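You operate a simulated robot arm through the tools that you are given. There is no shell and no other tool.

The job below is to be done with a simulated robot arm. You get a single attempt, and the scene is never put back.

## Task
Issue the guide that card No 56 names: lay it on the store bench.
Fine: turn its keeper level and back upright; move the card to the middle ISSUED pocket. Set down upright: what you pick out.

It is judged by the outcome, as a careful person would: the job done as asked, and still so three seconds after it is handed in. It fails if anything else is knocked over, pushed out of place, dropped, spilled or broken.

## Robot
A 6-joint arm with a two-finger gripper, fixed in place. Base frame: the origin is on the floor under the middle of its stand, x ahead of it, y to its left, z up. Readings come in mm, rad, newtons and seconds.
It reaches about 1572 mm from its shoulder. Its first joint turns from -2.897 to 2.897 rad. Payload 2.45 kg.
Tool frame: the origin (TCP) lies between the finger pads and is the grasp point; the fingertips stand 20 mm ahead of it; z points along the fingers, y is the line along which they close. The gripper opens to 140 mm; its body begins 168 mm behind the TCP.
Orientation is that of the tool frame in the base frame, as a unit quaternion [x, y, z, w]. With the fingers straight down and closing along the base's y, the tool's x points along the base's -x, its y along +y and its z along -z.

## Interface
- The arm moves only by the tool play_rows. Its argument "series" is a list that holds one entry, the list of rows, each a list of 7 numbers: the shift along the tool's x, y, z in mm, then the turn, a rotation vector about the tool's x, y, z in rad, then the opening, from 0 (shut) to 1 (fully open). In form: [[[dx, dy, dz, ax, ay, az, fingers], ...]]. A call has 1 to 20 rows; each row shifts and turns the commanded pose from where the row before left it, along the tool's axes as they then stand. Rows are played at 5 a second. More than 50 mm and 0.15 rad between two rows, or a gripper value outside its range, and nothing of the call is played. A pose out of reach is approached as far as the arm can. The call stops where the force on the tool passes 40 N (or 10 N more than at its start, if that is more) or the arm is blocked; 0.2 s more then pass. Each finger travels about 45 mm/s and halts on what it meets, pressing with about 26 N; the grip force reading is that of the motor and also rises with nothing between the fingers. The clock runs only during rows and for 0.2 s after the last one: add rows that do not move to give the fingers time. The reply holds the time, the measured pose of the TCP, the force on the tool along the base axes, the opening and the grip force, in the units named above and with some noise, with the torque about the TCP (base axes, N m) and any sound that the robot's microphone picked up.
- Cameras (640 x 400 px; columns grow to the right, rows downward): "scene" is fixed at [394.6, -493.7, 1890.8]; the picture's right is [0.90, -0.43, 0.00], its down [-0.27, -0.56, -0.78] and it looks along [0.34, 0.71, -0.62] (base axes); focal length 357 px, centre (320, 200). "wrist" rides on the gripper at [78, 11, -209] in the tool frame; the picture's right is [-0.14, 0.99, 0.00], its down [-0.92, -0.13, -0.37] and it looks along [-0.37, -0.05, 0.93] (tool axes); focal length 280 px, centre (320, 200). There is no depth. A picture from a camera that has moved, and an enlarged one, comes with that camera's place and axes in the base frame and with its lens. The place of the scene camera against the robot may be out by one fixed shift of up to 12 mm in any direction.
- capture(camera): a new picture of that camera. The clock stands still meanwhile.
- inspect(camera, box): a new picture of the part [left, top, right, bottom] of that camera's present view, enlarged. The clock stands still meanwhile.
- finish_job(): hands the job in; it is judged then, once.

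Nothing tells you positions but the pictures and the camera data. Unless the task says otherwise, let go and move clear before handing in.

The tools are called after "Request:" by a JSON object that holds its "op" and its "data". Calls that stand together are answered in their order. play_rows: Moves the arm, as the interface text tells. Its arguments: {"type":"object","properties":{"series":{"type":"array"}},"required":["series"]} The other tools are called the same way: capture (camera) takes a picture; inspect (camera, box) takes an enlarged picture of a part of a camera's view; finish_job () hands the job in.

At the start:

```text
t: 0.0
tool_pos: [435.5, 360.6, 1449.2]
orientation: [0.0, 1.0, 0.0, 0.0]
force: [-0.6, -1.0, 1.0]
wrist_torque: [0.02, -0.01, -0.03]
opening: 140.2
finger_force: 0.2
```

scene: 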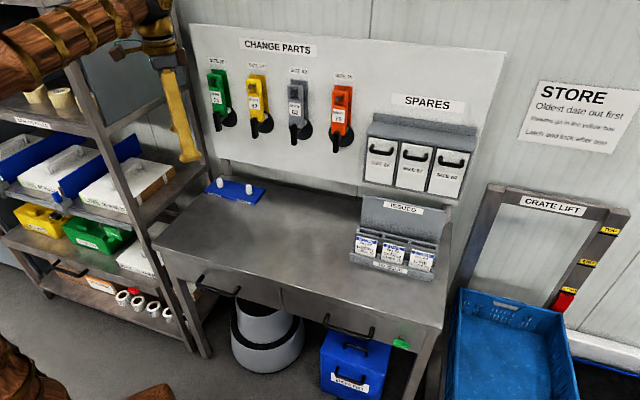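
wrist: 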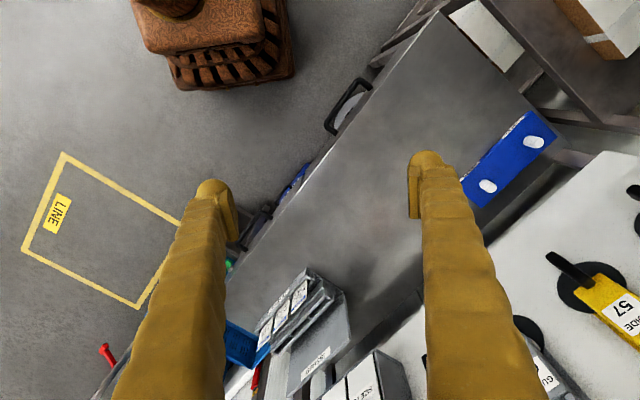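

I see a wall board with four change-part guides, each on a keeper, and an ISSUED rack with cards on the bench. I'll enlarge the parts of the view to read the labels and cards.

Request:
{"op": "inspect", "data": {"camera": "scene", "box": [190, 40, 370, 160]}}

Request:
{"op": "inspect", "data": {"camera": "scene", "box": [335, 185, 455, 285]}}

Request:
{"op": "inspect", "data": {"camera": "scene", "box": [350, 85, 490, 205]}}

Request:
{"op": "inspect", "data": {"camera": "scene", "box": [190, 160, 290, 220]}}

Request:
{"op": "inspect", "data": {"camera": "scene", "box": [500, 70, 640, 170]}}

```text
3.33 times, centred on (280, 100) of scene
camera zoom: at [394.6, -493.7, 1890.8], right [0.9, -0.43, 0.0], down [-0.27, -0.56, -0.78], along [0.34, 0.71, -0.62], focal length 1189 px, centre (453, 533)
```

zoom: 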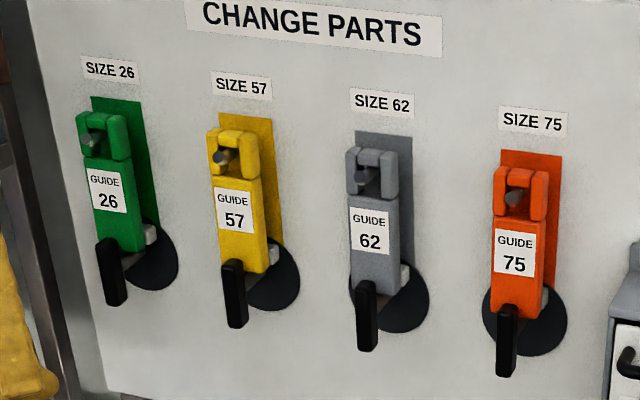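

```text
4.00 times, centred on (395, 235) of scene
camera zoom: at [394.6, -493.7, 1890.8], right [0.9, -0.43, 0.0], down [-0.27, -0.56, -0.78], along [0.34, 0.71, -0.62], focal length 1427 px, centre (20, 60)
```

zoom: 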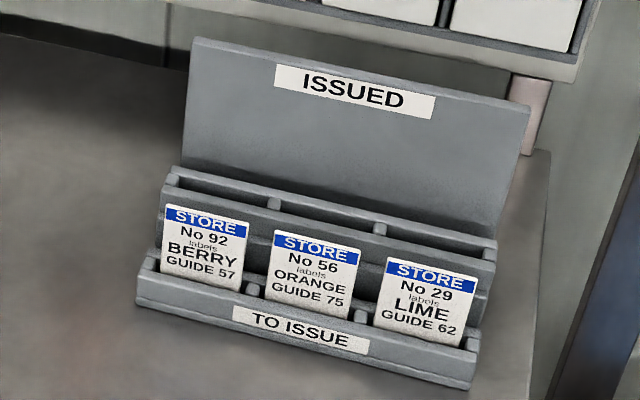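

```text
3.33 times, centred on (420, 145) of scene
camera zoom: at [394.6, -493.7, 1890.8], right [0.9, -0.43, 0.0], down [-0.27, -0.56, -0.78], along [0.34, 0.71, -0.62], focal length 1189 px, centre (-13, 383)
```

zoom: 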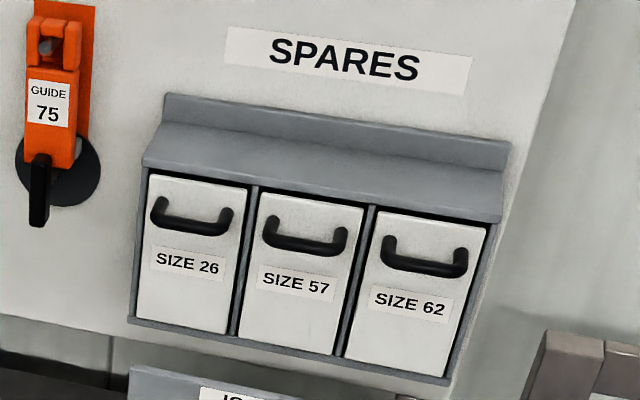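

```text
6.40 times, centred on (240, 190) of scene
camera zoom: at [394.6, -493.7, 1890.8], right [0.9, -0.43, 0.0], down [-0.27, -0.56, -0.78], along [0.34, 0.71, -0.62], focal length 2283 px, centre (832, 264)
```

zoom: 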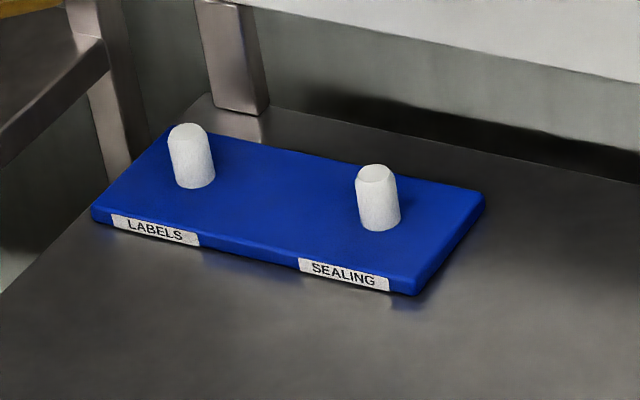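

```text
4.00 times, centred on (570, 120) of scene
camera zoom: at [394.6, -493.7, 1890.8], right [0.9, -0.43, 0.0], down [-0.27, -0.56, -0.78], along [0.34, 0.71, -0.62], focal length 1427 px, centre (-680, 520)
```

zoom: 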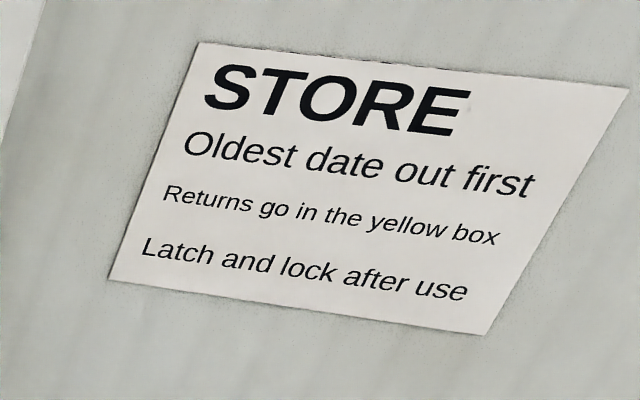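

Card No 56 names ORANGE, GUIDE 75, the rightmost guide, which hangs on a peg with a black turn-keeper at its foot. The board seems to stand about 45° to the base axes, so I'll first turn the wrist in free space to prepare to face it.

Request:
{"op": "play_rows", "data": {"series": [[[0, 0, 0, 0, 0, 0.14726, 1], [0, 0, 0, 0, 0, 0.14726, 1], [0, 0, 0, 0, 0, 0.14726, 1], [0, 0, 0, 0, 0, 0.14726, 1], [0, 0, 0, 0, 0, 0.14726, 1], [0, 0, 0, 0, 0, 0.14726, 1], [0, 0, 0, 0, 0, 0.14726, 1], [0, 0, 0, 0, 0, 0.14726, 1], [0, 0, 0, 0, 0, 0.14726, 1], [0, 0, 0, 0, 0, 0.14726, 1], [0, 0, 0, 0, 0, 0.14726, 1], [0, 0, 0, 0, 0, 0.14726, 1], [0, 0, 0, 0, 0, 0.14726, 1], [0, 0, 0, 0, 0, 0.14726, 1], [0, 0, 0, 0, 0, 0.14726, 1], [0, 0, 0, 0, 0, 0.14726, 1]]]}}

```text
t: 3.4
tool_pos: [436.8, 359.8, 1449.1]
orientation: [0.913, 0.407, 0.0, -0.002]
force: [0.4, 0.4, 0.2]
wrist_torque: [0.01, 0.0, 0.01]
opening: 139.9
finger_force: 0.0
out of reach, approached as far as the arm can: row 16
```

The wrist reached almost the full turn, with the tool's x at about 48°. Next I'll pitch the gripper up toward the board while moving forward through the open space.

Request:
{"op": "play_rows", "data": {"series": [[[25, 0, 0, 0, 0.1428, 0, 1], [24.7, 0, 3.6, 0, 0.1428, 0, 1], [24, 0, 7, 0, 0.1428, 0, 1], [22.7, 0, 10.4, 0, 0.1428, 0, 1], [21, 0, 13.5, 0, 0.1428, 0, 1], [18.9, 0, 16.4, 0, 0.1428, 0, 1], [16.4, 0, 18.9, 0, 0.1428, 0, 1]]]}}

Request:
{"op": "capture", "data": {"camera": "wrist"}}

Request:
{"op": "capture", "data": {"camera": "scene"}}

```text
t: 5.0
tool_pos: [551.1, 491.6, 1448.7]
orientation: [0.801, 0.358, 0.438, -0.198]
force: [0.7, 0.2, -1.1]
wrist_torque: [0.01, 0.02, -0.01]
opening: 140.1
finger_force: 0.2
```

```text
taken
camera wrist: at [470.9, 385.0, 1628.0], right [0.69, -0.71, -0.12], down [-0.63, -0.51, -0.58], along [0.35, 0.47, -0.81], focal length 280 px, centre (320, 200)
```

wrist: 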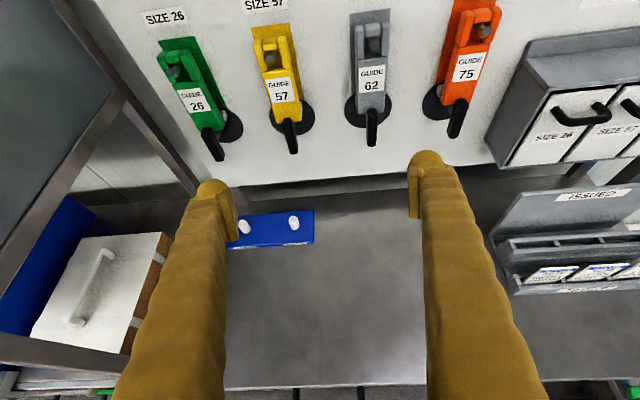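

```text
taken
```

scene: 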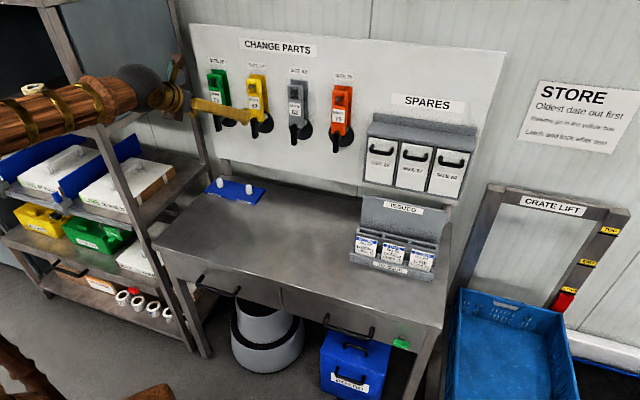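

I now have a good view of all four guides and keepers, and guide 75's label triangulates to about (965, 552, 1335). I'll look at it and the card rack more closely before moving.

Request:
{"op": "inspect", "data": {"camera": "wrist", "box": [400, 0, 520, 150]}}

Request:
{"op": "inspect", "data": {"camera": "wrist", "box": [480, 170, 640, 310]}}

Request:
{"op": "inspect", "data": {"camera": "scene", "box": [315, 70, 375, 160]}}

```text
2.67 times, centred on (460, 75) of wrist
camera zoom: at [470.9, 385.0, 1628.0], right [0.69, -0.71, -0.12], down [-0.63, -0.51, -0.58], along [0.35, 0.47, -0.81], focal length 748 px, centre (-53, 533)
```

zoom: 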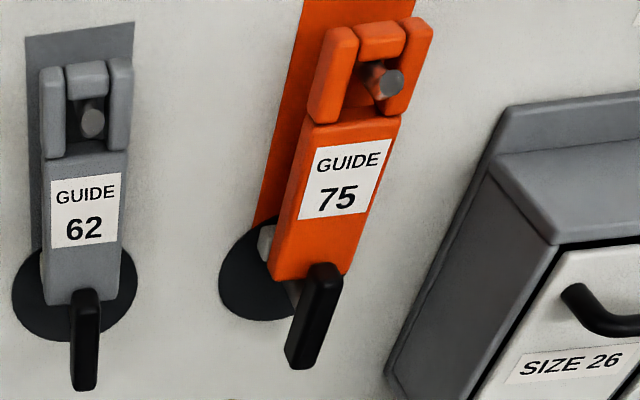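

```text
2.86 times, centred on (560, 240) of wrist
camera zoom: at [470.9, 385.0, 1628.0], right [0.69, -0.71, -0.12], down [-0.63, -0.51, -0.58], along [0.35, 0.47, -0.81], focal length 801 px, centre (-366, 86)
```

zoom: 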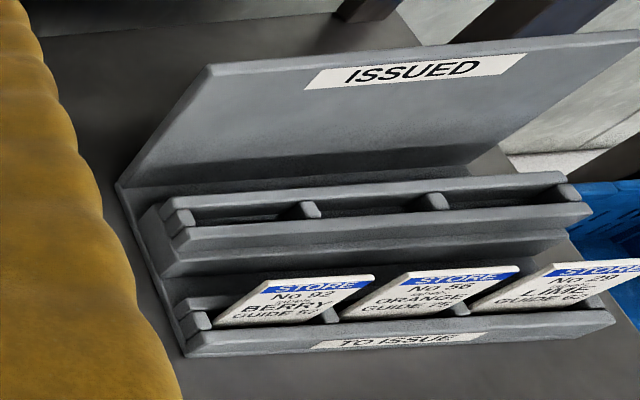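

```text
4.44 times, centred on (345, 115) of scene
camera zoom: at [394.6, -493.7, 1890.8], right [0.9, -0.43, 0.0], down [-0.27, -0.56, -0.78], along [0.34, 0.71, -0.62], focal length 1586 px, centre (209, 578)
```

zoom: 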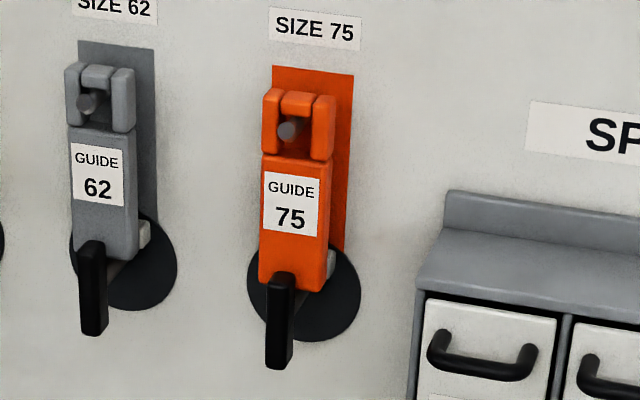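

Guide 75 is a bar with a loop over a peg. The black lever of its keeper overlaps the bar's foot, with the handle at about (946, 531) and z from 1206 to 1278. I'll move in front of it for a close look, keeping a gap.

Request:
{"op": "play_rows", "data": {"series": [[[0.6, 32.6, 23.3, 0, 0, 0, 1], [0.6, 32.6, 23.3, 0, 0, 0, 1], [0.6, 32.6, 23.3, 0, 0, 0, 1], [0.6, 32.6, 23.3, 0, 0, 0, 1], [0.6, 32.6, 23.3, 0, 0, 0, 1], [0.6, 32.6, 23.3, 0, 0, 0, 1], [0.6, 32.6, 23.3, 0, 0, 0, 1], [0.6, 32.6, 23.3, 0, 0, 0, 1], [0, 0, 0, 0, 0.1427, 0, 1], [0, 0, 0, 0, 0.1427, 0, 1], [0, 0, 0, 0, 0.1427, 0, 1], [0, 0, 0, 0, 0.1427, 0, 1]]]}}

Request:
{"op": "capture", "data": {"camera": "wrist"}}

Request:
{"op": "capture", "data": {"camera": "scene"}}

```text
t: 7.6
tool_pos: [850.5, 438.2, 1353.2]
orientation: [0.645, 0.288, 0.646, -0.29]
force: [0.6, -0.3, 0.3]
wrist_torque: [-0.04, 0.01, 0.01]
opening: 139.9
finger_force: 0.1
```

```text
taken
camera wrist: at [719.6, 275.4, 1431.1], right [0.74, -0.66, -0.14], down [-0.34, -0.19, -0.92], along [0.58, 0.73, -0.36], focal length 280 px, centre (320, 200)
```

wrist: 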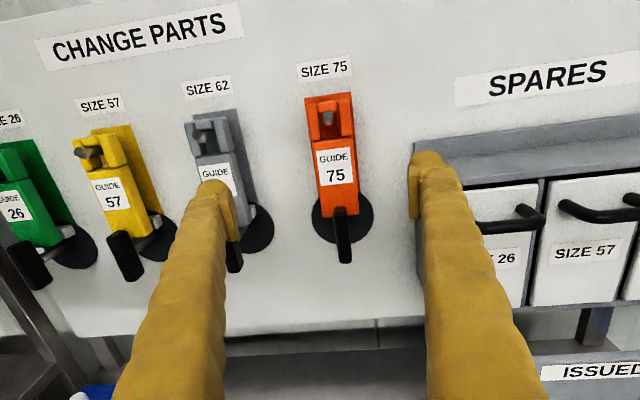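

```text
taken
```

scene: 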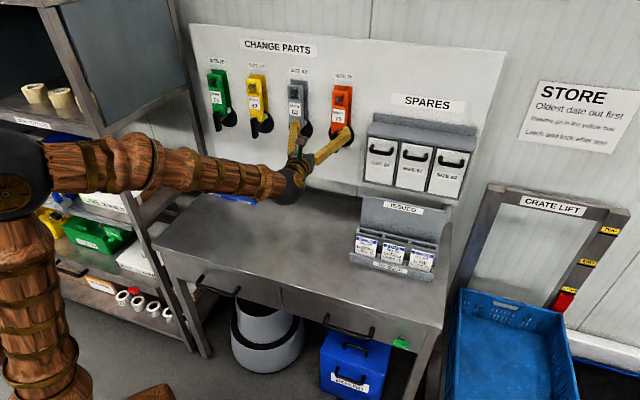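

Request:
{"op": "inspect", "data": {"camera": "wrist", "box": [280, 80, 400, 280]}}

Request:
{"op": "inspect", "data": {"camera": "wrist", "box": [60, 120, 200, 290]}}

Request:
{"op": "inspect", "data": {"camera": "wrist", "box": [300, 170, 380, 270]}}

```text
2.00 times, centred on (340, 180) of wrist
camera zoom: at [719.6, 275.4, 1431.1], right [0.74, -0.66, -0.14], down [-0.34, -0.19, -0.92], along [0.58, 0.73, -0.36], focal length 561 px, centre (280, 240)
```

zoom: 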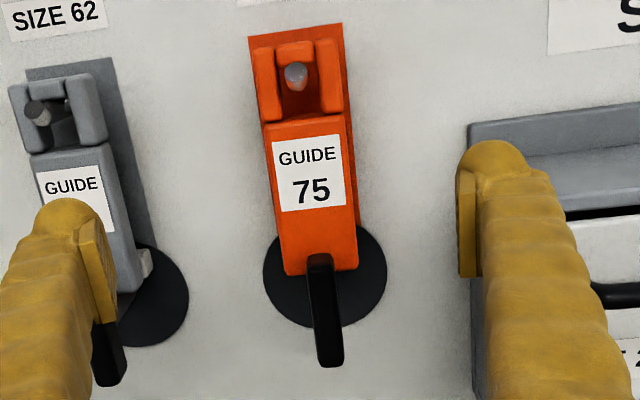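

```text
2.35 times, centred on (130, 205) of wrist
camera zoom: at [719.6, 275.4, 1431.1], right [0.74, -0.66, -0.14], down [-0.34, -0.19, -0.92], along [0.58, 0.73, -0.36], focal length 660 px, centre (767, 188)
```

zoom: 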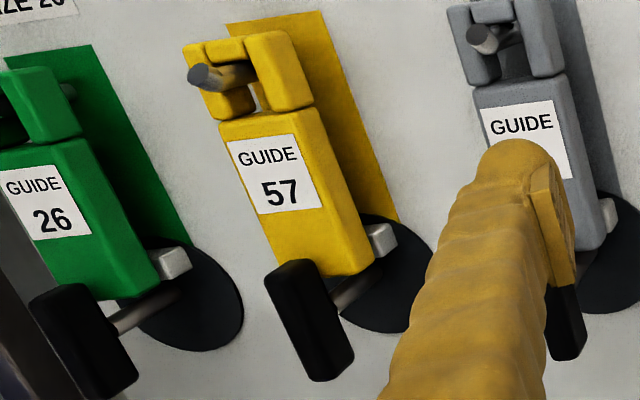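

```text
4.00 times, centred on (340, 220) of wrist
camera zoom: at [719.6, 275.4, 1431.1], right [0.74, -0.66, -0.14], down [-0.34, -0.19, -0.92], along [0.58, 0.73, -0.36], focal length 1122 px, centre (240, 120)
```

zoom: 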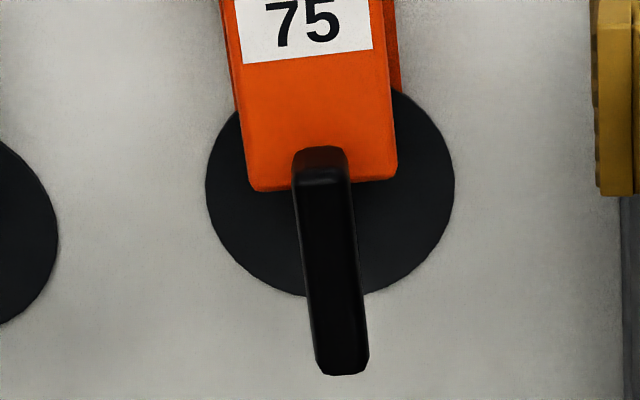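

Two wrist views show the board faces heading 45°. Guide 75's front is at n≈1078 and l≈298, where n is distance toward the board and l is distance along it to the right. The keeper handle runs from z≈1192 to 1270 with its front at n≈1046. I'll square up to the board and drop level with the handle for a closer look.

Request:
{"op": "play_rows", "data": {"series": [[[0, 0, 0, -0.0565, 0, 0, 1], [-37.7, 2.2, 13.3, 0, 0, 0, 1], [-37.7, 2.2, 13.3, 0, 0, 0, 1], [-37.7, 2.2, 13.3, 0, 0, 0, 1], [0, 0, 0, 0, 0, 0, 1]]]}}

Request:
{"op": "capture", "data": {"camera": "wrist"}}

Request:
{"op": "inspect", "data": {"camera": "wrist", "box": [260, 80, 420, 260]}}

Request:
{"op": "inspect", "data": {"camera": "wrist", "box": [290, 130, 390, 240]}}

```text
t: 8.8
tool_pos: [885.2, 460.0, 1239.0]
orientation: [0.654, 0.269, 0.653, -0.272]
force: [0.3, 0.6, -0.3]
wrist_torque: [0.01, 0.01, -0.01]
opening: 139.9
finger_force: 0.1
```

```text
taken
camera wrist: at [745.1, 304.6, 1317.5], right [0.7, -0.7, -0.14], down [-0.35, -0.17, -0.92], along [0.62, 0.69, -0.36], focal length 280 px, centre (320, 200)
```

wrist: 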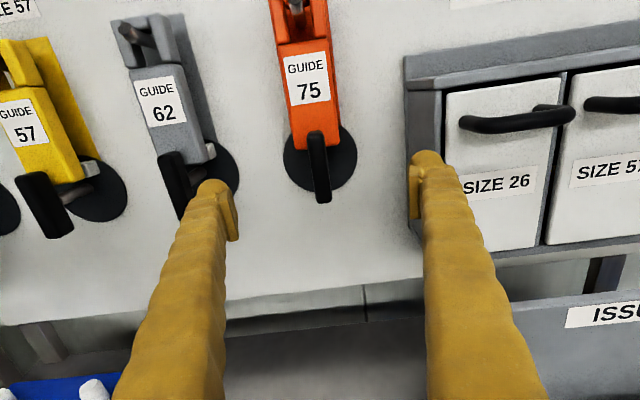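

```text
2.22 times, centred on (340, 170) of wrist
camera zoom: at [745.1, 304.6, 1317.5], right [0.7, -0.7, -0.14], down [-0.35, -0.17, -0.92], along [0.62, 0.69, -0.36], focal length 623 px, centre (276, 267)
```

zoom: 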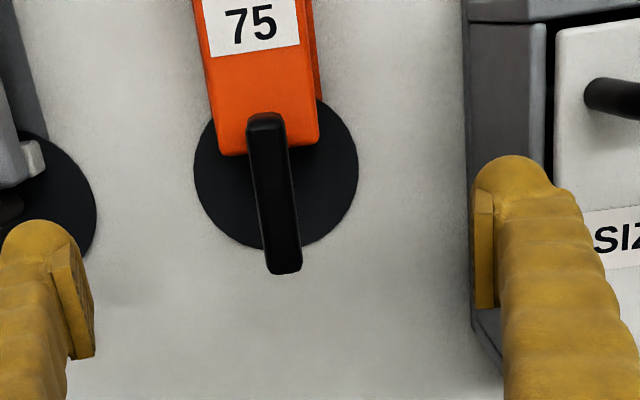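

```text
3.64 times, centred on (340, 185) of wrist
camera zoom: at [745.1, 304.6, 1317.5], right [0.7, -0.7, -0.14], down [-0.35, -0.17, -0.92], along [0.62, 0.69, -0.36], focal length 1020 px, centre (247, 254)
```

zoom: 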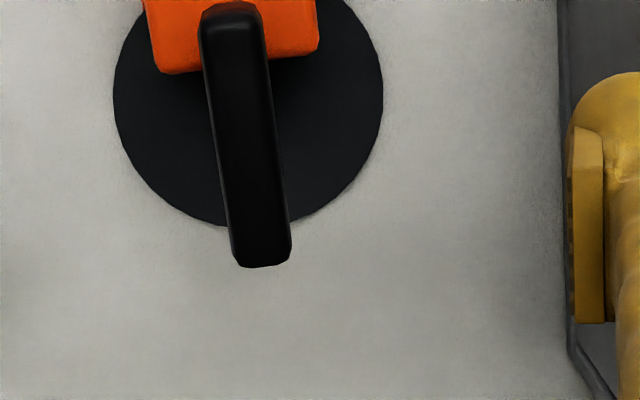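

The shaft sits at about l≈299.6, z≈1231.7, mid-handle. I'll narrow the fingers, line up on the shaft axis, and move in so the tips straddle the handle but stop short of the guide's face.

Request:
{"op": "play_rows", "data": {"series": [[[-7.3, -1, 0, 0, 0, 0, 0.5], [0, 0, 25, 0, 0, 0, 0.5], [0, 0, 25, 0, 0, 0, 0.5], [0, 0, 25, 0, 0, 0, 0.5], [0, 0, 15, 0, 0, 0, 0.5], [0, 0, 5, 0, 0, 0, 0.5], [0, 0, 0, 0, 0, 0, 0.5]]]}}

Request:
{"op": "capture", "data": {"camera": "wrist"}}

Request:
{"op": "inspect", "data": {"camera": "wrist", "box": [240, 60, 400, 200]}}

Request:
{"op": "inspect", "data": {"camera": "scene", "box": [300, 80, 400, 180]}}

```text
t: 10.4
tool_pos: [952.0, 529.4, 1231.0]
orientation: [0.653, 0.27, 0.653, -0.272]
force: [0.4, 0.7, -0.7]
wrist_torque: [-0.01, 0.0, -0.01]
opening: 69.8
finger_force: 0.1
```

```text
taken
camera wrist: at [811.8, 374.4, 1310.3], right [0.7, -0.7, -0.14], down [-0.35, -0.17, -0.92], along [0.62, 0.69, -0.36], focal length 280 px, centre (320, 200)
```

wrist: 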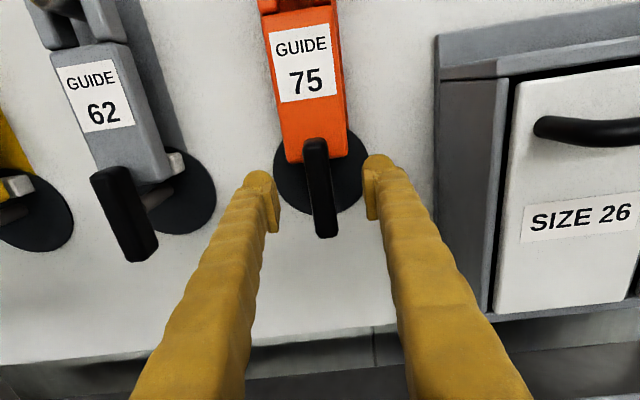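

```text
2.86 times, centred on (320, 130) of wrist
camera zoom: at [811.8, 374.4, 1310.3], right [0.7, -0.7, -0.14], down [-0.35, -0.17, -0.92], along [0.62, 0.69, -0.36], focal length 801 px, centre (320, 400)
```

zoom: 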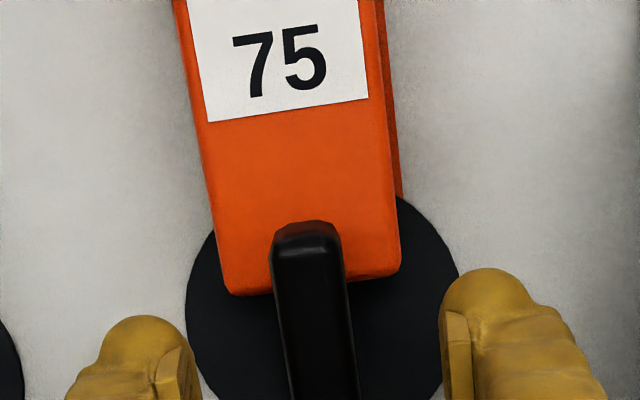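

```text
4.00 times, centred on (350, 130) of scene
camera zoom: at [394.6, -493.7, 1890.8], right [0.9, -0.43, 0.0], down [-0.27, -0.56, -0.78], along [0.34, 0.71, -0.62], focal length 1427 px, centre (200, 480)
```

zoom: 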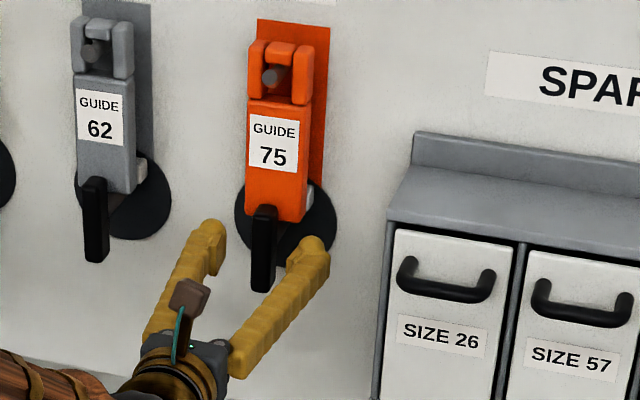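

The fingers straddle the handle and the TCP is on the shaft line, with the tips just short of the guide's face. Now I'll close on the handle.

Request:
{"op": "play_rows", "data": {"series": [[[0, 0, 0, 0, 0, 0, 0.3], [0, 0, 0, 0, 0, 0, 0.1], [0, 0, 0, 0, 0, 0, 0], [0, 0, 0, 0, 0, 0, 0], [0, 0, 0, 0, 0, 0, 0], [0, 0, 0, 0, 0, 0, 0]]]}}

Request:
{"op": "capture", "data": {"camera": "wrist"}}

```text
t: 11.8
tool_pos: [953.0, 528.0, 1232.4]
orientation: [0.654, 0.269, 0.653, -0.271]
force: [18.1, -8.4, 0.5]
wrist_torque: [-0.03, 0.02, -0.13]
opening: 19.0
finger_force: 44.0
```

```text
taken
camera wrist: at [812.2, 373.7, 1310.3], right [0.7, -0.7, -0.14], down [-0.35, -0.17, -0.92], along [0.62, 0.69, -0.36], focal length 280 px, centre (320, 200)
```

wrist: 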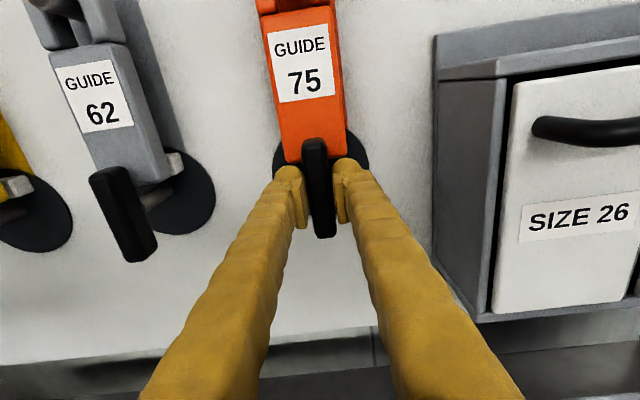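

The handle is gripped, 19 mm wide, with a small side load from being about 1.5 mm off-centre. I'll relieve that and then start turning gently while watching the forces.

Request:
{"op": "play_rows", "data": {"series": [[[0, 1.6, 0, 0, 0, 0, 0], [0, 0, 0, 0, 0, 0, 0], [0, 0, 0, 0, 0, -0.1, 0], [0, 0, 0, 0, 0, -0.1, 0], [0, 0, 0, 0, 0, -0.1, 0]]]}}

Request:
{"op": "capture", "data": {"camera": "wrist"}}

```text
t: 13.0
tool_pos: [953.4, 529.1, 1231.1]
orientation: [0.606, 0.364, 0.686, -0.17]
force: [-0.2, -10.2, -4.9]
wrist_torque: [1.51, 1.47, -0.09]
opening: 24.7
finger_force: 44.9
```

```text
taken
camera wrist: at [795.9, 390.4, 1310.1], right [0.7, -0.7, 0.16], down [-0.16, -0.36, -0.92], along [0.7, 0.62, -0.36], focal length 280 px, centre (320, 200)
```

wrist: 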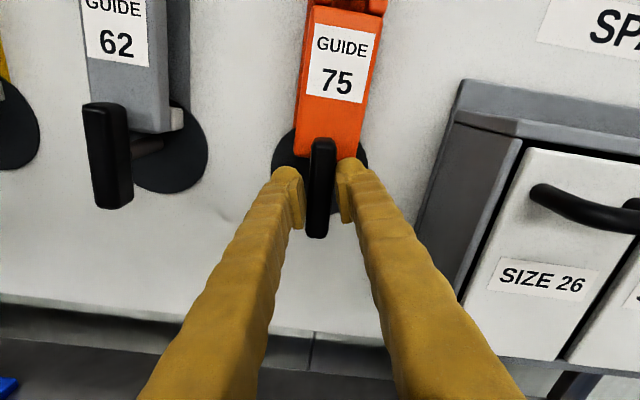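

There is about 2 N·m of resisting torque and the fingers spread slightly. I need to see whether the handle itself has turned.

Request:
{"op": "inspect", "data": {"camera": "wrist", "box": [250, 90, 390, 250]}}

Request:
{"op": "inspect", "data": {"camera": "scene", "box": [300, 80, 390, 170]}}

```text
2.50 times, centred on (320, 170) of wrist
camera zoom: at [795.9, 390.4, 1310.1], right [0.7, -0.7, 0.16], down [-0.16, -0.36, -0.92], along [0.7, 0.62, -0.36], focal length 701 px, centre (320, 275)
```

zoom: 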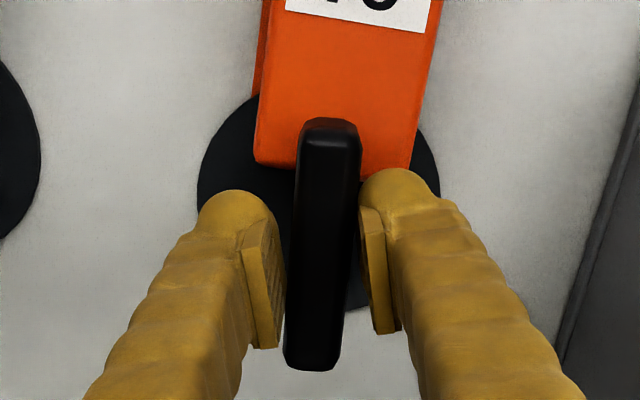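

```text
4.44 times, centred on (345, 125) of scene
camera zoom: at [394.6, -493.7, 1890.8], right [0.9, -0.43, 0.0], down [-0.27, -0.56, -0.78], along [0.34, 0.71, -0.62], focal length 1586 px, centre (209, 533)
```

zoom: 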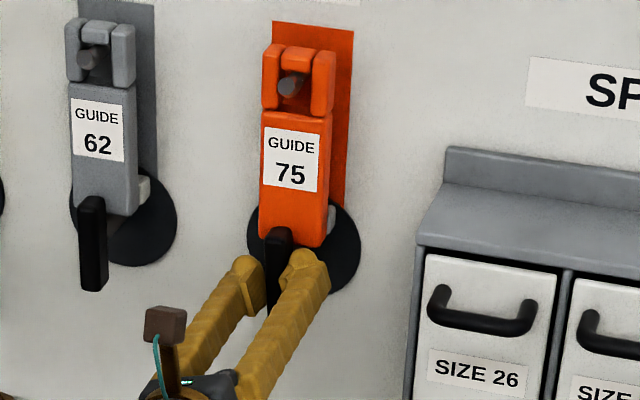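

The handle stayed upright, so it looks stopped in the counterclockwise direction. I'll undo that turn and then try the other way in small steps.

Request:
{"op": "play_rows", "data": {"series": [[[0, 0, 0, 0, 0, 0.1, 0], [0, 0, 0, 0, 0, 0.1, 0], [0, 0, 0, 0, 0, 0.1, 0], [0, 0, 0, 0, 0, 0, 0], [0, 0, 0, 0, 0, 0, 0]]]}}

Request:
{"op": "play_rows", "data": {"series": [[[0, 0, 0, 0, 0, 0.08, 0], [0, 0, 0, 0, 0, 0.08, 0], [0, 0, 0, 0, 0, 0, 0]]]}}

Request:
{"op": "inspect", "data": {"camera": "wrist", "box": [250, 90, 390, 250]}}

```text
t: 14.2
tool_pos: [952.3, 527.9, 1232.0]
orientation: [0.653, 0.27, 0.653, -0.272]
force: [-4.2, 2.5, 1.3]
wrist_torque: [-0.02, -0.01, 0.05]
opening: 18.8
finger_force: 44.4
```

```text
t: 15.2
tool_pos: [951.6, 529.0, 1232.2]
orientation: [0.673, 0.215, 0.629, -0.323]
force: [-13.8, -6.3, 2.2]
wrist_torque: [0.16, -0.19, 0.05]
opening: 19.1
finger_force: 44.3
stopped in row 3: the force on the tool passed its limit at 40 N (the readings are from after the stop); the commanded pose is now the measured one
```

```text
2.50 times, centred on (320, 170) of wrist
camera zoom: at [821.5, 364.8, 1308.1], right [0.68, -0.67, -0.3], down [-0.46, -0.06, -0.89], along [0.58, 0.74, -0.35], focal length 701 px, centre (320, 275)
```

zoom: 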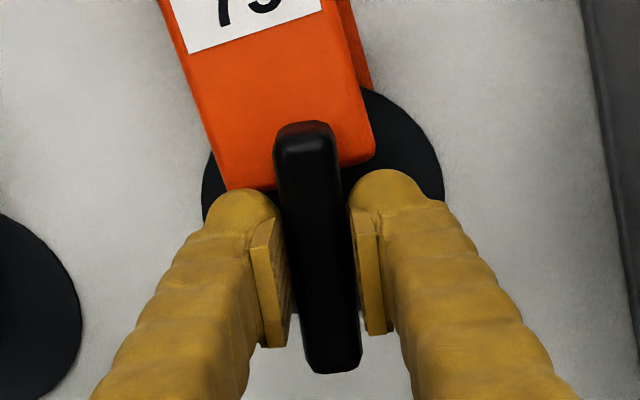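

Clockwise works: the handle is turning with the fingers and the torque is low. I'll continue in smaller steps with pauses.

Request:
{"op": "play_rows", "data": {"series": [[[0, 0, 0, 0, 0, 0, 0], [0, 0, 0, 0, 0, 0.04, 0], [0, 0, 0, 0, 0, 0.04, 0], [0, 0, 0, 0, 0, 0, 0]]]}}

Request:
{"op": "inspect", "data": {"camera": "wrist", "box": [250, 90, 390, 250]}}

```text
t: 16.2
tool_pos: [953.1, 527.9, 1231.4]
orientation: [0.681, 0.189, 0.616, -0.348]
force: [-14.2, -9.7, 4.4]
wrist_torque: [0.02, 0.0, 0.03]
opening: 19.3
finger_force: 43.9
```

```text
2.50 times, centred on (320, 170) of wrist
camera zoom: at [825.7, 360.7, 1306.1], right [0.66, -0.66, -0.37], down [-0.51, -0.02, -0.86], along [0.56, 0.75, -0.34], focal length 701 px, centre (320, 275)
```

zoom: 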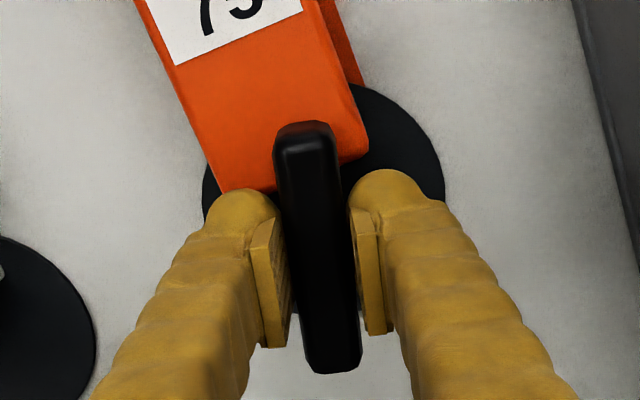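

The handle follows the tool with almost no torque. The small backward load comes from the re-zeroed command, so I'll ease back about 1 mm and keep turning.

Request:
{"op": "play_rows", "data": {"series": [[[0.3, -0.2, -1.2, 0, 0, 0, 0], [0, 0, 0, 0, 0, 0.08, 0], [0, 0, 0, 0, 0, 0.08, 0], [0, 0, 0, 0, 0, 0.08, 0], [0, 0, 0, 0, 0, 0.08, 0], [0, 0, 0, 0, 0, 0, 0]]]}}

Request:
{"op": "inspect", "data": {"camera": "wrist", "box": [250, 90, 390, 250]}}

```text
t: 17.6
tool_pos: [951.9, 527.0, 1232.4]
orientation: [0.702, 0.08, 0.552, -0.443]
force: [26.3, 28.0, 9.8]
wrist_torque: [0.06, -0.09, -0.01]
opening: 19.0
finger_force: 44.2
```

```text
2.50 times, centred on (320, 170) of wrist
camera zoom: at [840.4, 344.8, 1292.9], right [0.54, -0.54, -0.65], down [-0.69, 0.16, -0.71], along [0.49, 0.83, -0.28], focal length 701 px, centre (320, 275)
```

zoom: 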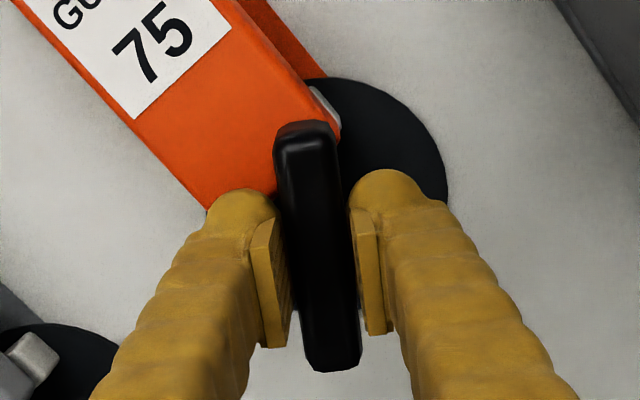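

Halfway there, and the handle follows cleanly. I over-eased in depth, so I'll correct by 0.8 mm and carry on.

Request:
{"op": "play_rows", "data": {"series": [[[0.4, -0.3, 0.8, 0, 0, 0, 0], [0, 0, 0, 0, 0, 0, 0], [0, 0, 0, 0, 0, 0.08, 0], [0, 0, 0, 0, 0, 0.08, 0], [0, 0, 0, 0, 0, 0.08, 0], [0, 0, 0, 0, 0, 0, 0]]]}}

Request:
{"op": "inspect", "data": {"camera": "wrist", "box": [250, 90, 390, 250]}}

```text
t: 19.0
tool_pos: [952.1, 526.6, 1232.1]
orientation: [0.708, -0.007, 0.495, -0.504]
force: [-7.3, 16.9, -4.4]
wrist_torque: [-0.01, -0.01, 0.19]
opening: 18.9
finger_force: 44.1
```

```text
2.50 times, centred on (320, 170) of wrist
camera zoom: at [849.5, 335.7, 1279.4], right [0.42, -0.42, -0.81], down [-0.79, 0.27, -0.55], along [0.45, 0.87, -0.22], focal length 701 px, centre (320, 275)
```

zoom: 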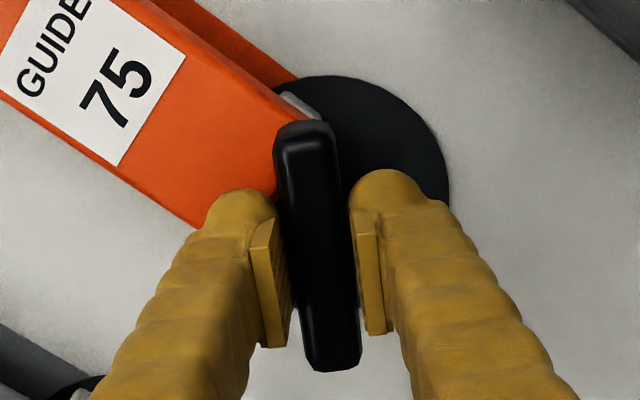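

Request:
{"op": "play_rows", "data": {"series": [[[-1, -0.6, 0.1, 0, 0, 0, 0], [0, 0, 0, 0, 0, 0, 0], [0, 0, 0, 0, 0, 0.08, 0], [0, 0, 0, 0, 0, 0.08, 0], [0, 0, 0, 0, 0, 0.08, 0], [0, 0, 0, 0, 0, 0.08, 0], [0, 0, 0, 0, 0, 0, 0]]]}}

Request:
{"op": "inspect", "data": {"camera": "wrist", "box": [250, 90, 390, 250]}}

```text
t: 20.4
tool_pos: [953.2, 527.4, 1230.3]
orientation: [0.698, -0.111, 0.417, -0.571]
force: [-11.2, -6.4, 1.9]
wrist_torque: [0.03, -0.06, 0.05]
opening: 19.3
finger_force: 43.9
stopped in row 6: the force on the tool passed its limit at 41 N (the readings are from after the stop); the commanded pose is now the measured one
```

```text
2.50 times, centred on (320, 170) of wrist
camera zoom: at [856.6, 328.5, 1258.9], right [0.23, -0.23, -0.94], down [-0.88, 0.36, -0.31], along [0.41, 0.9, -0.12], focal length 701 px, centre (320, 275)
```

zoom: 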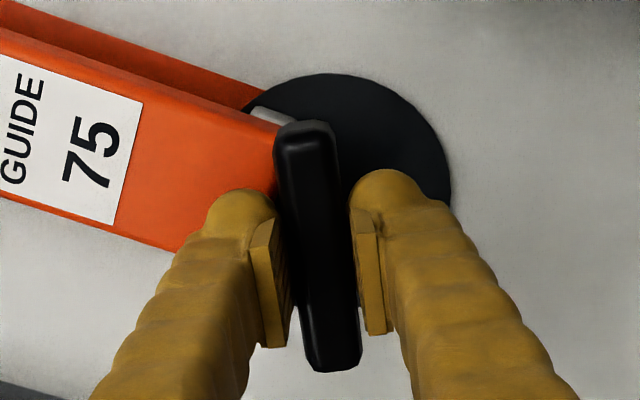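

About 63° turned. I'll continue in smaller steps.

Request:
{"op": "play_rows", "data": {"series": [[[0, 0, -0.25, 0, 0, 0, 0], [0, 0, 0, 0, 0, 0, 0], [0, 0, 0, 0, 0, 0.05, 0], [0, 0, 0, 0, 0, 0.05, 0], [0, 0, 0, 0, 0, 0.05, 0], [0, 0, 0, 0, 0, 0.05, 0], [0, 0, 0, 0, 0, 0, 0]]]}}

```text
t: 22.0
tool_pos: [952.2, 527.2, 1232.1]
orientation: [0.684, -0.18, 0.357, -0.61]
force: [8.6, 14.2, 13.5]
wrist_torque: [0.05, -0.08, 0.07]
opening: 18.9
finger_force: 43.9
```

Request:
{"op": "play_rows", "data": {"series": [[[0.2, -0.8, 0.3, 0, 0, 0, 0], [0, 0, 0, 0, 0, 0, 0], [0, 0, 0, 0, 0, 0.05, 0], [0, 0, 0, 0, 0, 0.05, 0], [0, 0, 0, 0, 0, 0.06, 0], [0, 0, 0, 0, 0, 0.06, 0], [0, 0, 0, 0, 0, 0.05, 0], [0, 0, 0, 0, 0, 0, 0]]]}}

Request:
{"op": "capture", "data": {"camera": "wrist"}}

Request:
{"op": "inspect", "data": {"camera": "scene", "box": [300, 80, 390, 170]}}

```text
t: 23.8
tool_pos: [952.8, 526.9, 1232.2]
orientation: [0.654, -0.27, 0.272, -0.653]
force: [-23.5, -22.1, -0.1]
wrist_torque: [0.01, 0.01, -0.06]
opening: 18.9
finger_force: 44.4
```

```text
taken
camera wrist: at [859.1, 325.9, 1222.6], right [-0.1, 0.09, -0.99], down [-0.91, 0.39, 0.13], along [0.4, 0.91, 0.05], focal length 280 px, centre (320, 200)
```

wrist: 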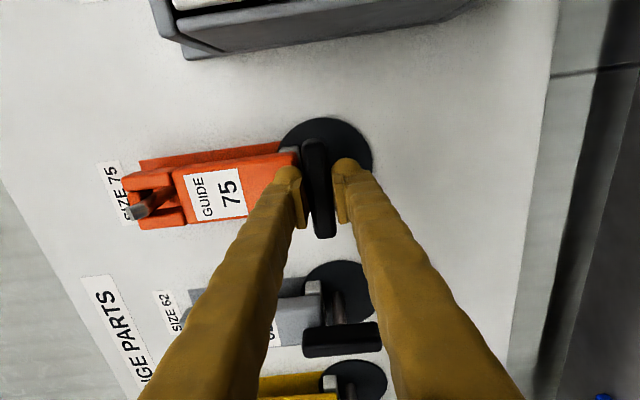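

```text
4.44 times, centred on (345, 125) of scene
camera zoom: at [394.6, -493.7, 1890.8], right [0.9, -0.43, 0.0], down [-0.27, -0.56, -0.78], along [0.34, 0.71, -0.62], focal length 1586 px, centre (209, 533)
```

zoom: 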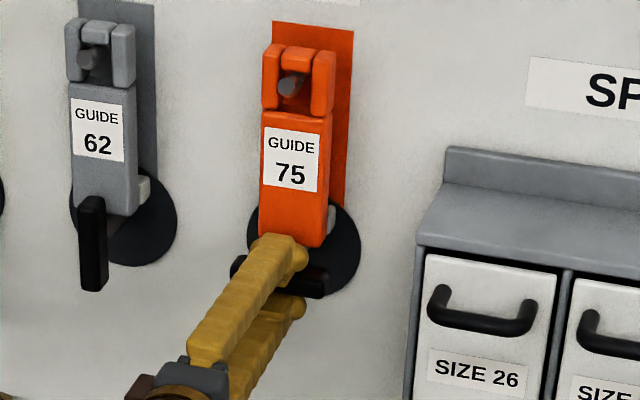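

The keeper is level. I'll relieve the axial load, open, and back straight off the board.

Request:
{"op": "play_rows", "data": {"series": [[[0, 0, -0.6, 0, 0, 0, 0], [0, 0, 0, 0, 0, 0, 0.05], [0, 0, 0, 0, 0, 0, 0.2], [0, 0, 0, 0, 0, 0, 0.4], [0, 0, 0, 0, 0, 0, 0.5], [0, 0, 0, 0, 0, 0, 0.5], [0, 0, -20, 0, 0, 0, 0.5], [0, 0, -30, 0, 0, 0, 0.5], [0, 0, -30, 0, 0, 0, 0.5], [0, 0, -20, 0, 0, 0, 0.5], [0, 0, 0, 0, 0, 0, 0.5]]]}}

Request:
{"op": "capture", "data": {"camera": "wrist"}}

Request:
{"op": "inspect", "data": {"camera": "scene", "box": [300, 80, 390, 170]}}

```text
t: 26.2
tool_pos: [882.3, 458.9, 1231.9]
orientation: [0.654, -0.27, 0.272, -0.652]
force: [0.1, -0.1, 0.0]
wrist_torque: [0.0, 0.0, 0.0]
opening: 70.3
finger_force: 0.0
```

```text
taken
camera wrist: at [788.6, 256.8, 1222.9], right [-0.1, 0.09, -0.99], down [-0.91, 0.39, 0.12], along [0.4, 0.92, 0.05], focal length 280 px, centre (320, 200)
```

wrist: 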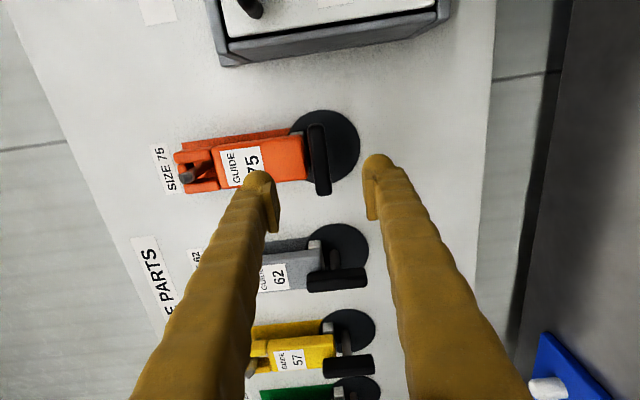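

```text
4.44 times, centred on (345, 125) of scene
camera zoom: at [394.6, -493.7, 1890.8], right [0.9, -0.43, 0.0], down [-0.27, -0.56, -0.78], along [0.34, 0.71, -0.62], focal length 1586 px, centre (209, 533)
```

zoom: 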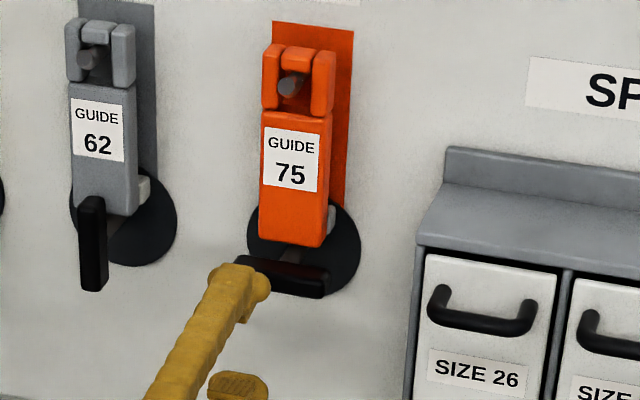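

The keeper stays level. This rolled camera happens to give a side view, so I'll check the guide's depth, its peg and its clearances.

Request:
{"op": "inspect", "data": {"camera": "wrist", "box": [150, 90, 390, 240]}}

Request:
{"op": "inspect", "data": {"camera": "wrist", "box": [230, 290, 400, 400]}}

```text
2.67 times, centred on (270, 165) of wrist
camera zoom: at [788.6, 256.8, 1222.9], right [-0.1, 0.09, -0.99], down [-0.91, 0.39, 0.12], along [0.4, 0.92, 0.05], focal length 748 px, centre (453, 293)
```

zoom: 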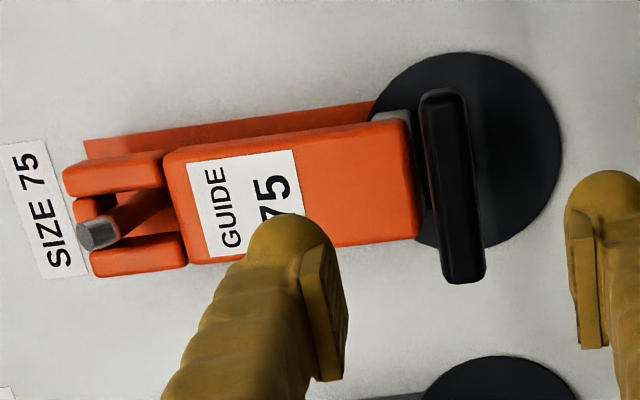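

```text
3.64 times, centred on (315, 345) of wrist
camera zoom: at [788.6, 256.8, 1222.9], right [-0.1, 0.09, -0.99], down [-0.91, 0.39, 0.12], along [0.4, 0.92, 0.05], focal length 1020 px, centre (338, -327)
```

zoom: 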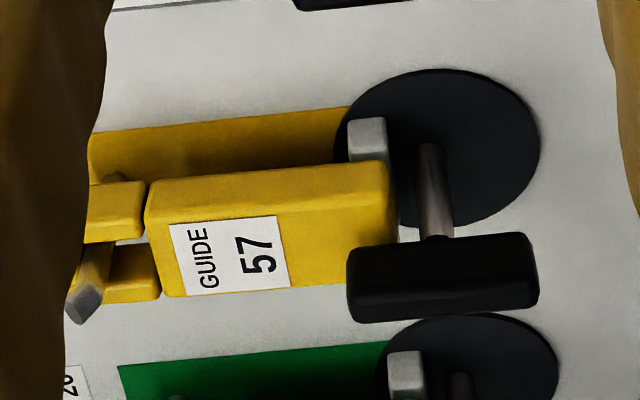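

The peg and shaft run straight along the board's normal, and the peg tip at n≈1065, z≈1397 sticks out about 12 mm past the guide. So the guide should come off with a slight lift and a straight pull. I'll roll back, pitch the gripper down about 25°, and rise to grasp height well clear of the board.

Request:
{"op": "play_rows", "data": {"series": [[[0, 0, 0, 0, 0, -0.1428, 0.5], [0, 0, 0, 0, 0, -0.1428, 0.5], [0, 0, 0, 0, 0, -0.1428, 0.5], [0, 0, 0, 0, 0, -0.1428, 0.6], [0, 0, 0, 0, 0, -0.1428, 0.7], [0, 0, 0, 0, 0, -0.1428, 0.8], [0, 0, 0, 0, 0, -0.1428, 0.8], [0, 0, 0, 0, 0, -0.1428, 0.8], [0, 0, 0, 0, 0, -0.1428, 0.8], [0, 0, 0, 0, 0, -0.1428, 0.8], [0, 0, 0, 0, 0, -0.1428, 0.8], [0, 0, 0, 0, -0.1454, 0, 0.8], [0, 0, 0, 0, -0.1454, 0, 0.8], [0, 0, 0, 0, -0.1454, 0, 0.8], [39.9, 0, -18.6, 0, 0, 0, 0.8], [39.9, 0, -18.6, 0, 0, 0, 0.8], [0, 0, 0, 0, 0, 0, 0.8]]]}}

Request:
{"op": "capture", "data": {"camera": "wrist"}}

Request:
{"op": "capture", "data": {"camera": "scene"}}

```text
t: 29.8
tool_pos: [881.1, 456.4, 1320.6]
orientation: [0.779, 0.324, 0.497, -0.204]
force: [-0.4, -0.5, 0.6]
wrist_torque: [-0.01, -0.04, 0.01]
opening: 111.8
finger_force: 0.1
```

```text
taken
camera wrist: at [776.9, 339.1, 1481.3], right [0.66, -0.74, -0.12], down [-0.6, -0.42, -0.68], along [0.45, 0.52, -0.72], focal length 280 px, centre (320, 200)
```

wrist: 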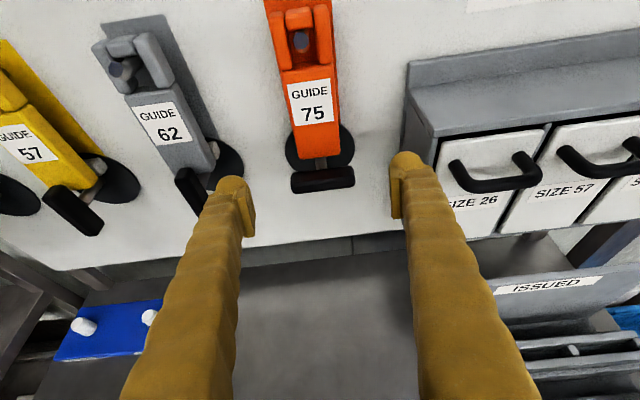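

```text
taken
```

scene: 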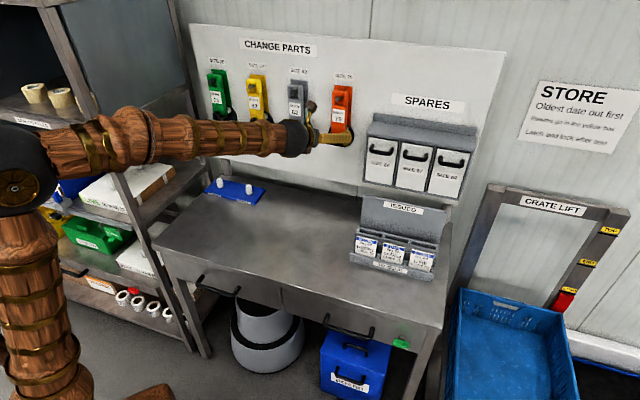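

The keeper is level and the guide is centred at l≈299.3, with the gripper at l≈300.3. I'll slide straight in along the normal so the pads come either side of the guide's body.

Request:
{"op": "play_rows", "data": {"series": [[[14.8, -1, 31.7, 0, 0, 0, 0.8], [14.8, 0, 31.7, 0, 0, 0, 0.8], [14.8, 0, 31.7, 0, 0, 0, 0.8], [8.5, 0, 18.1, 0, 0, 0, 0.8], [6.4, 0, 13.6, 0, 0, 0, 0.8], [0, 0, 0, 0, 0, 0, 0.8]]]}}

Request:
{"op": "capture", "data": {"camera": "wrist"}}

Request:
{"op": "inspect", "data": {"camera": "wrist", "box": [220, 40, 420, 220]}}

Request:
{"op": "inspect", "data": {"camera": "scene", "box": [290, 60, 390, 160]}}

```text
t: 31.2
tool_pos: [977.5, 558.8, 1322.4]
orientation: [0.779, 0.323, 0.498, -0.204]
force: [0.6, 0.0, 0.6]
wrist_torque: [-0.01, 0.0, -0.02]
opening: 111.9
finger_force: 0.0
```

```text
taken
camera wrist: at [874.0, 441.7, 1482.9], right [0.66, -0.74, -0.12], down [-0.6, -0.42, -0.68], along [0.45, 0.52, -0.72], focal length 280 px, centre (320, 200)
```

wrist: 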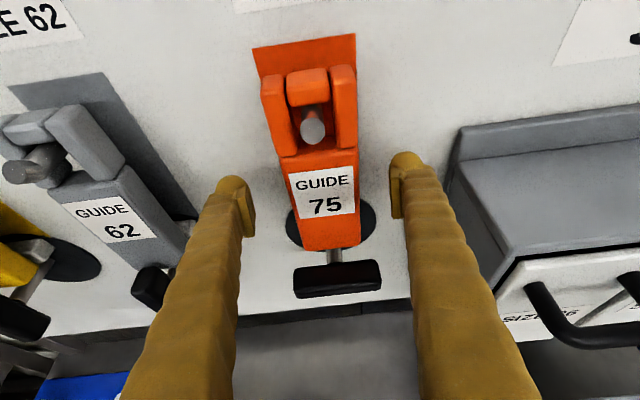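

```text
2.22 times, centred on (320, 130) of wrist
camera zoom: at [874.0, 441.7, 1482.9], right [0.66, -0.74, -0.12], down [-0.6, -0.42, -0.68], along [0.45, 0.52, -0.72], focal length 623 px, centre (320, 356)
```

zoom: 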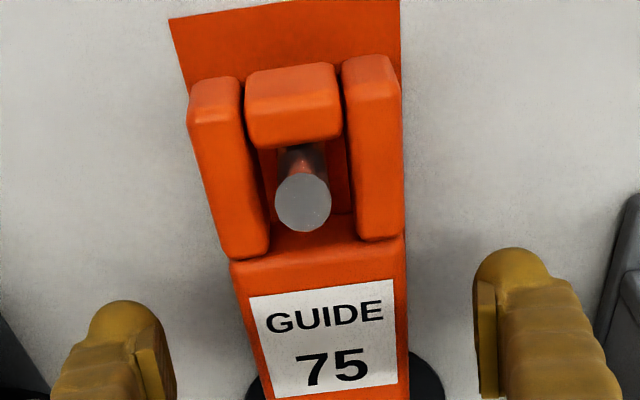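

```text
4.00 times, centred on (340, 110) of scene
camera zoom: at [394.6, -493.7, 1890.8], right [0.9, -0.43, 0.0], down [-0.27, -0.56, -0.78], along [0.34, 0.71, -0.62], focal length 1427 px, centre (240, 560)
```

zoom: 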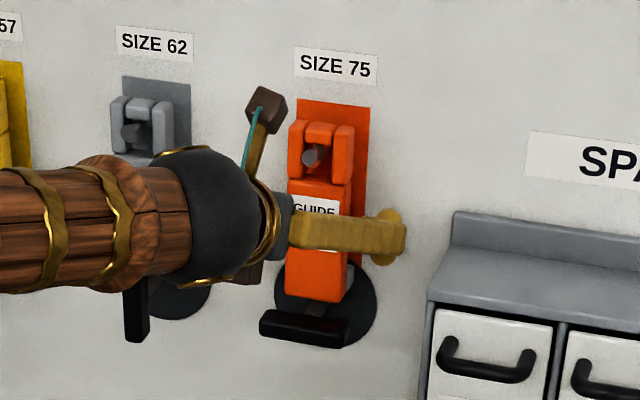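

The pads are either side of the body and centred on it. Now I'll close on the guide.

Request:
{"op": "play_rows", "data": {"series": [[[0, 0, 0, 0, 0, 0, 0.6], [0, 0, 0, 0, 0, 0, 0.45], [0, 0, 0, 0, 0, 0, 0.3], [0, 0, 0, 0, 0, 0, 0.2], [0, 0, 0, 0, 0, 0, 0.2], [0, 0, 0, 0, 0, 0, 0.2]]]}}

Request:
{"op": "capture", "data": {"camera": "wrist"}}

```text
t: 32.6
tool_pos: [978.4, 558.8, 1321.5]
orientation: [0.779, 0.323, 0.497, -0.204]
force: [1.0, -1.5, 0.8]
wrist_torque: [0.08, 0.03, -0.04]
opening: 55.2
finger_force: 25.5
```

```text
taken
camera wrist: at [874.0, 441.6, 1482.8], right [0.66, -0.74, -0.12], down [-0.6, -0.42, -0.68], along [0.45, 0.52, -0.72], focal length 280 px, centre (320, 200)
```

wrist: 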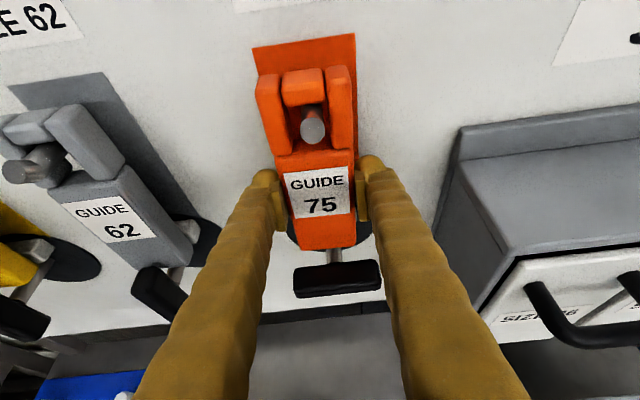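

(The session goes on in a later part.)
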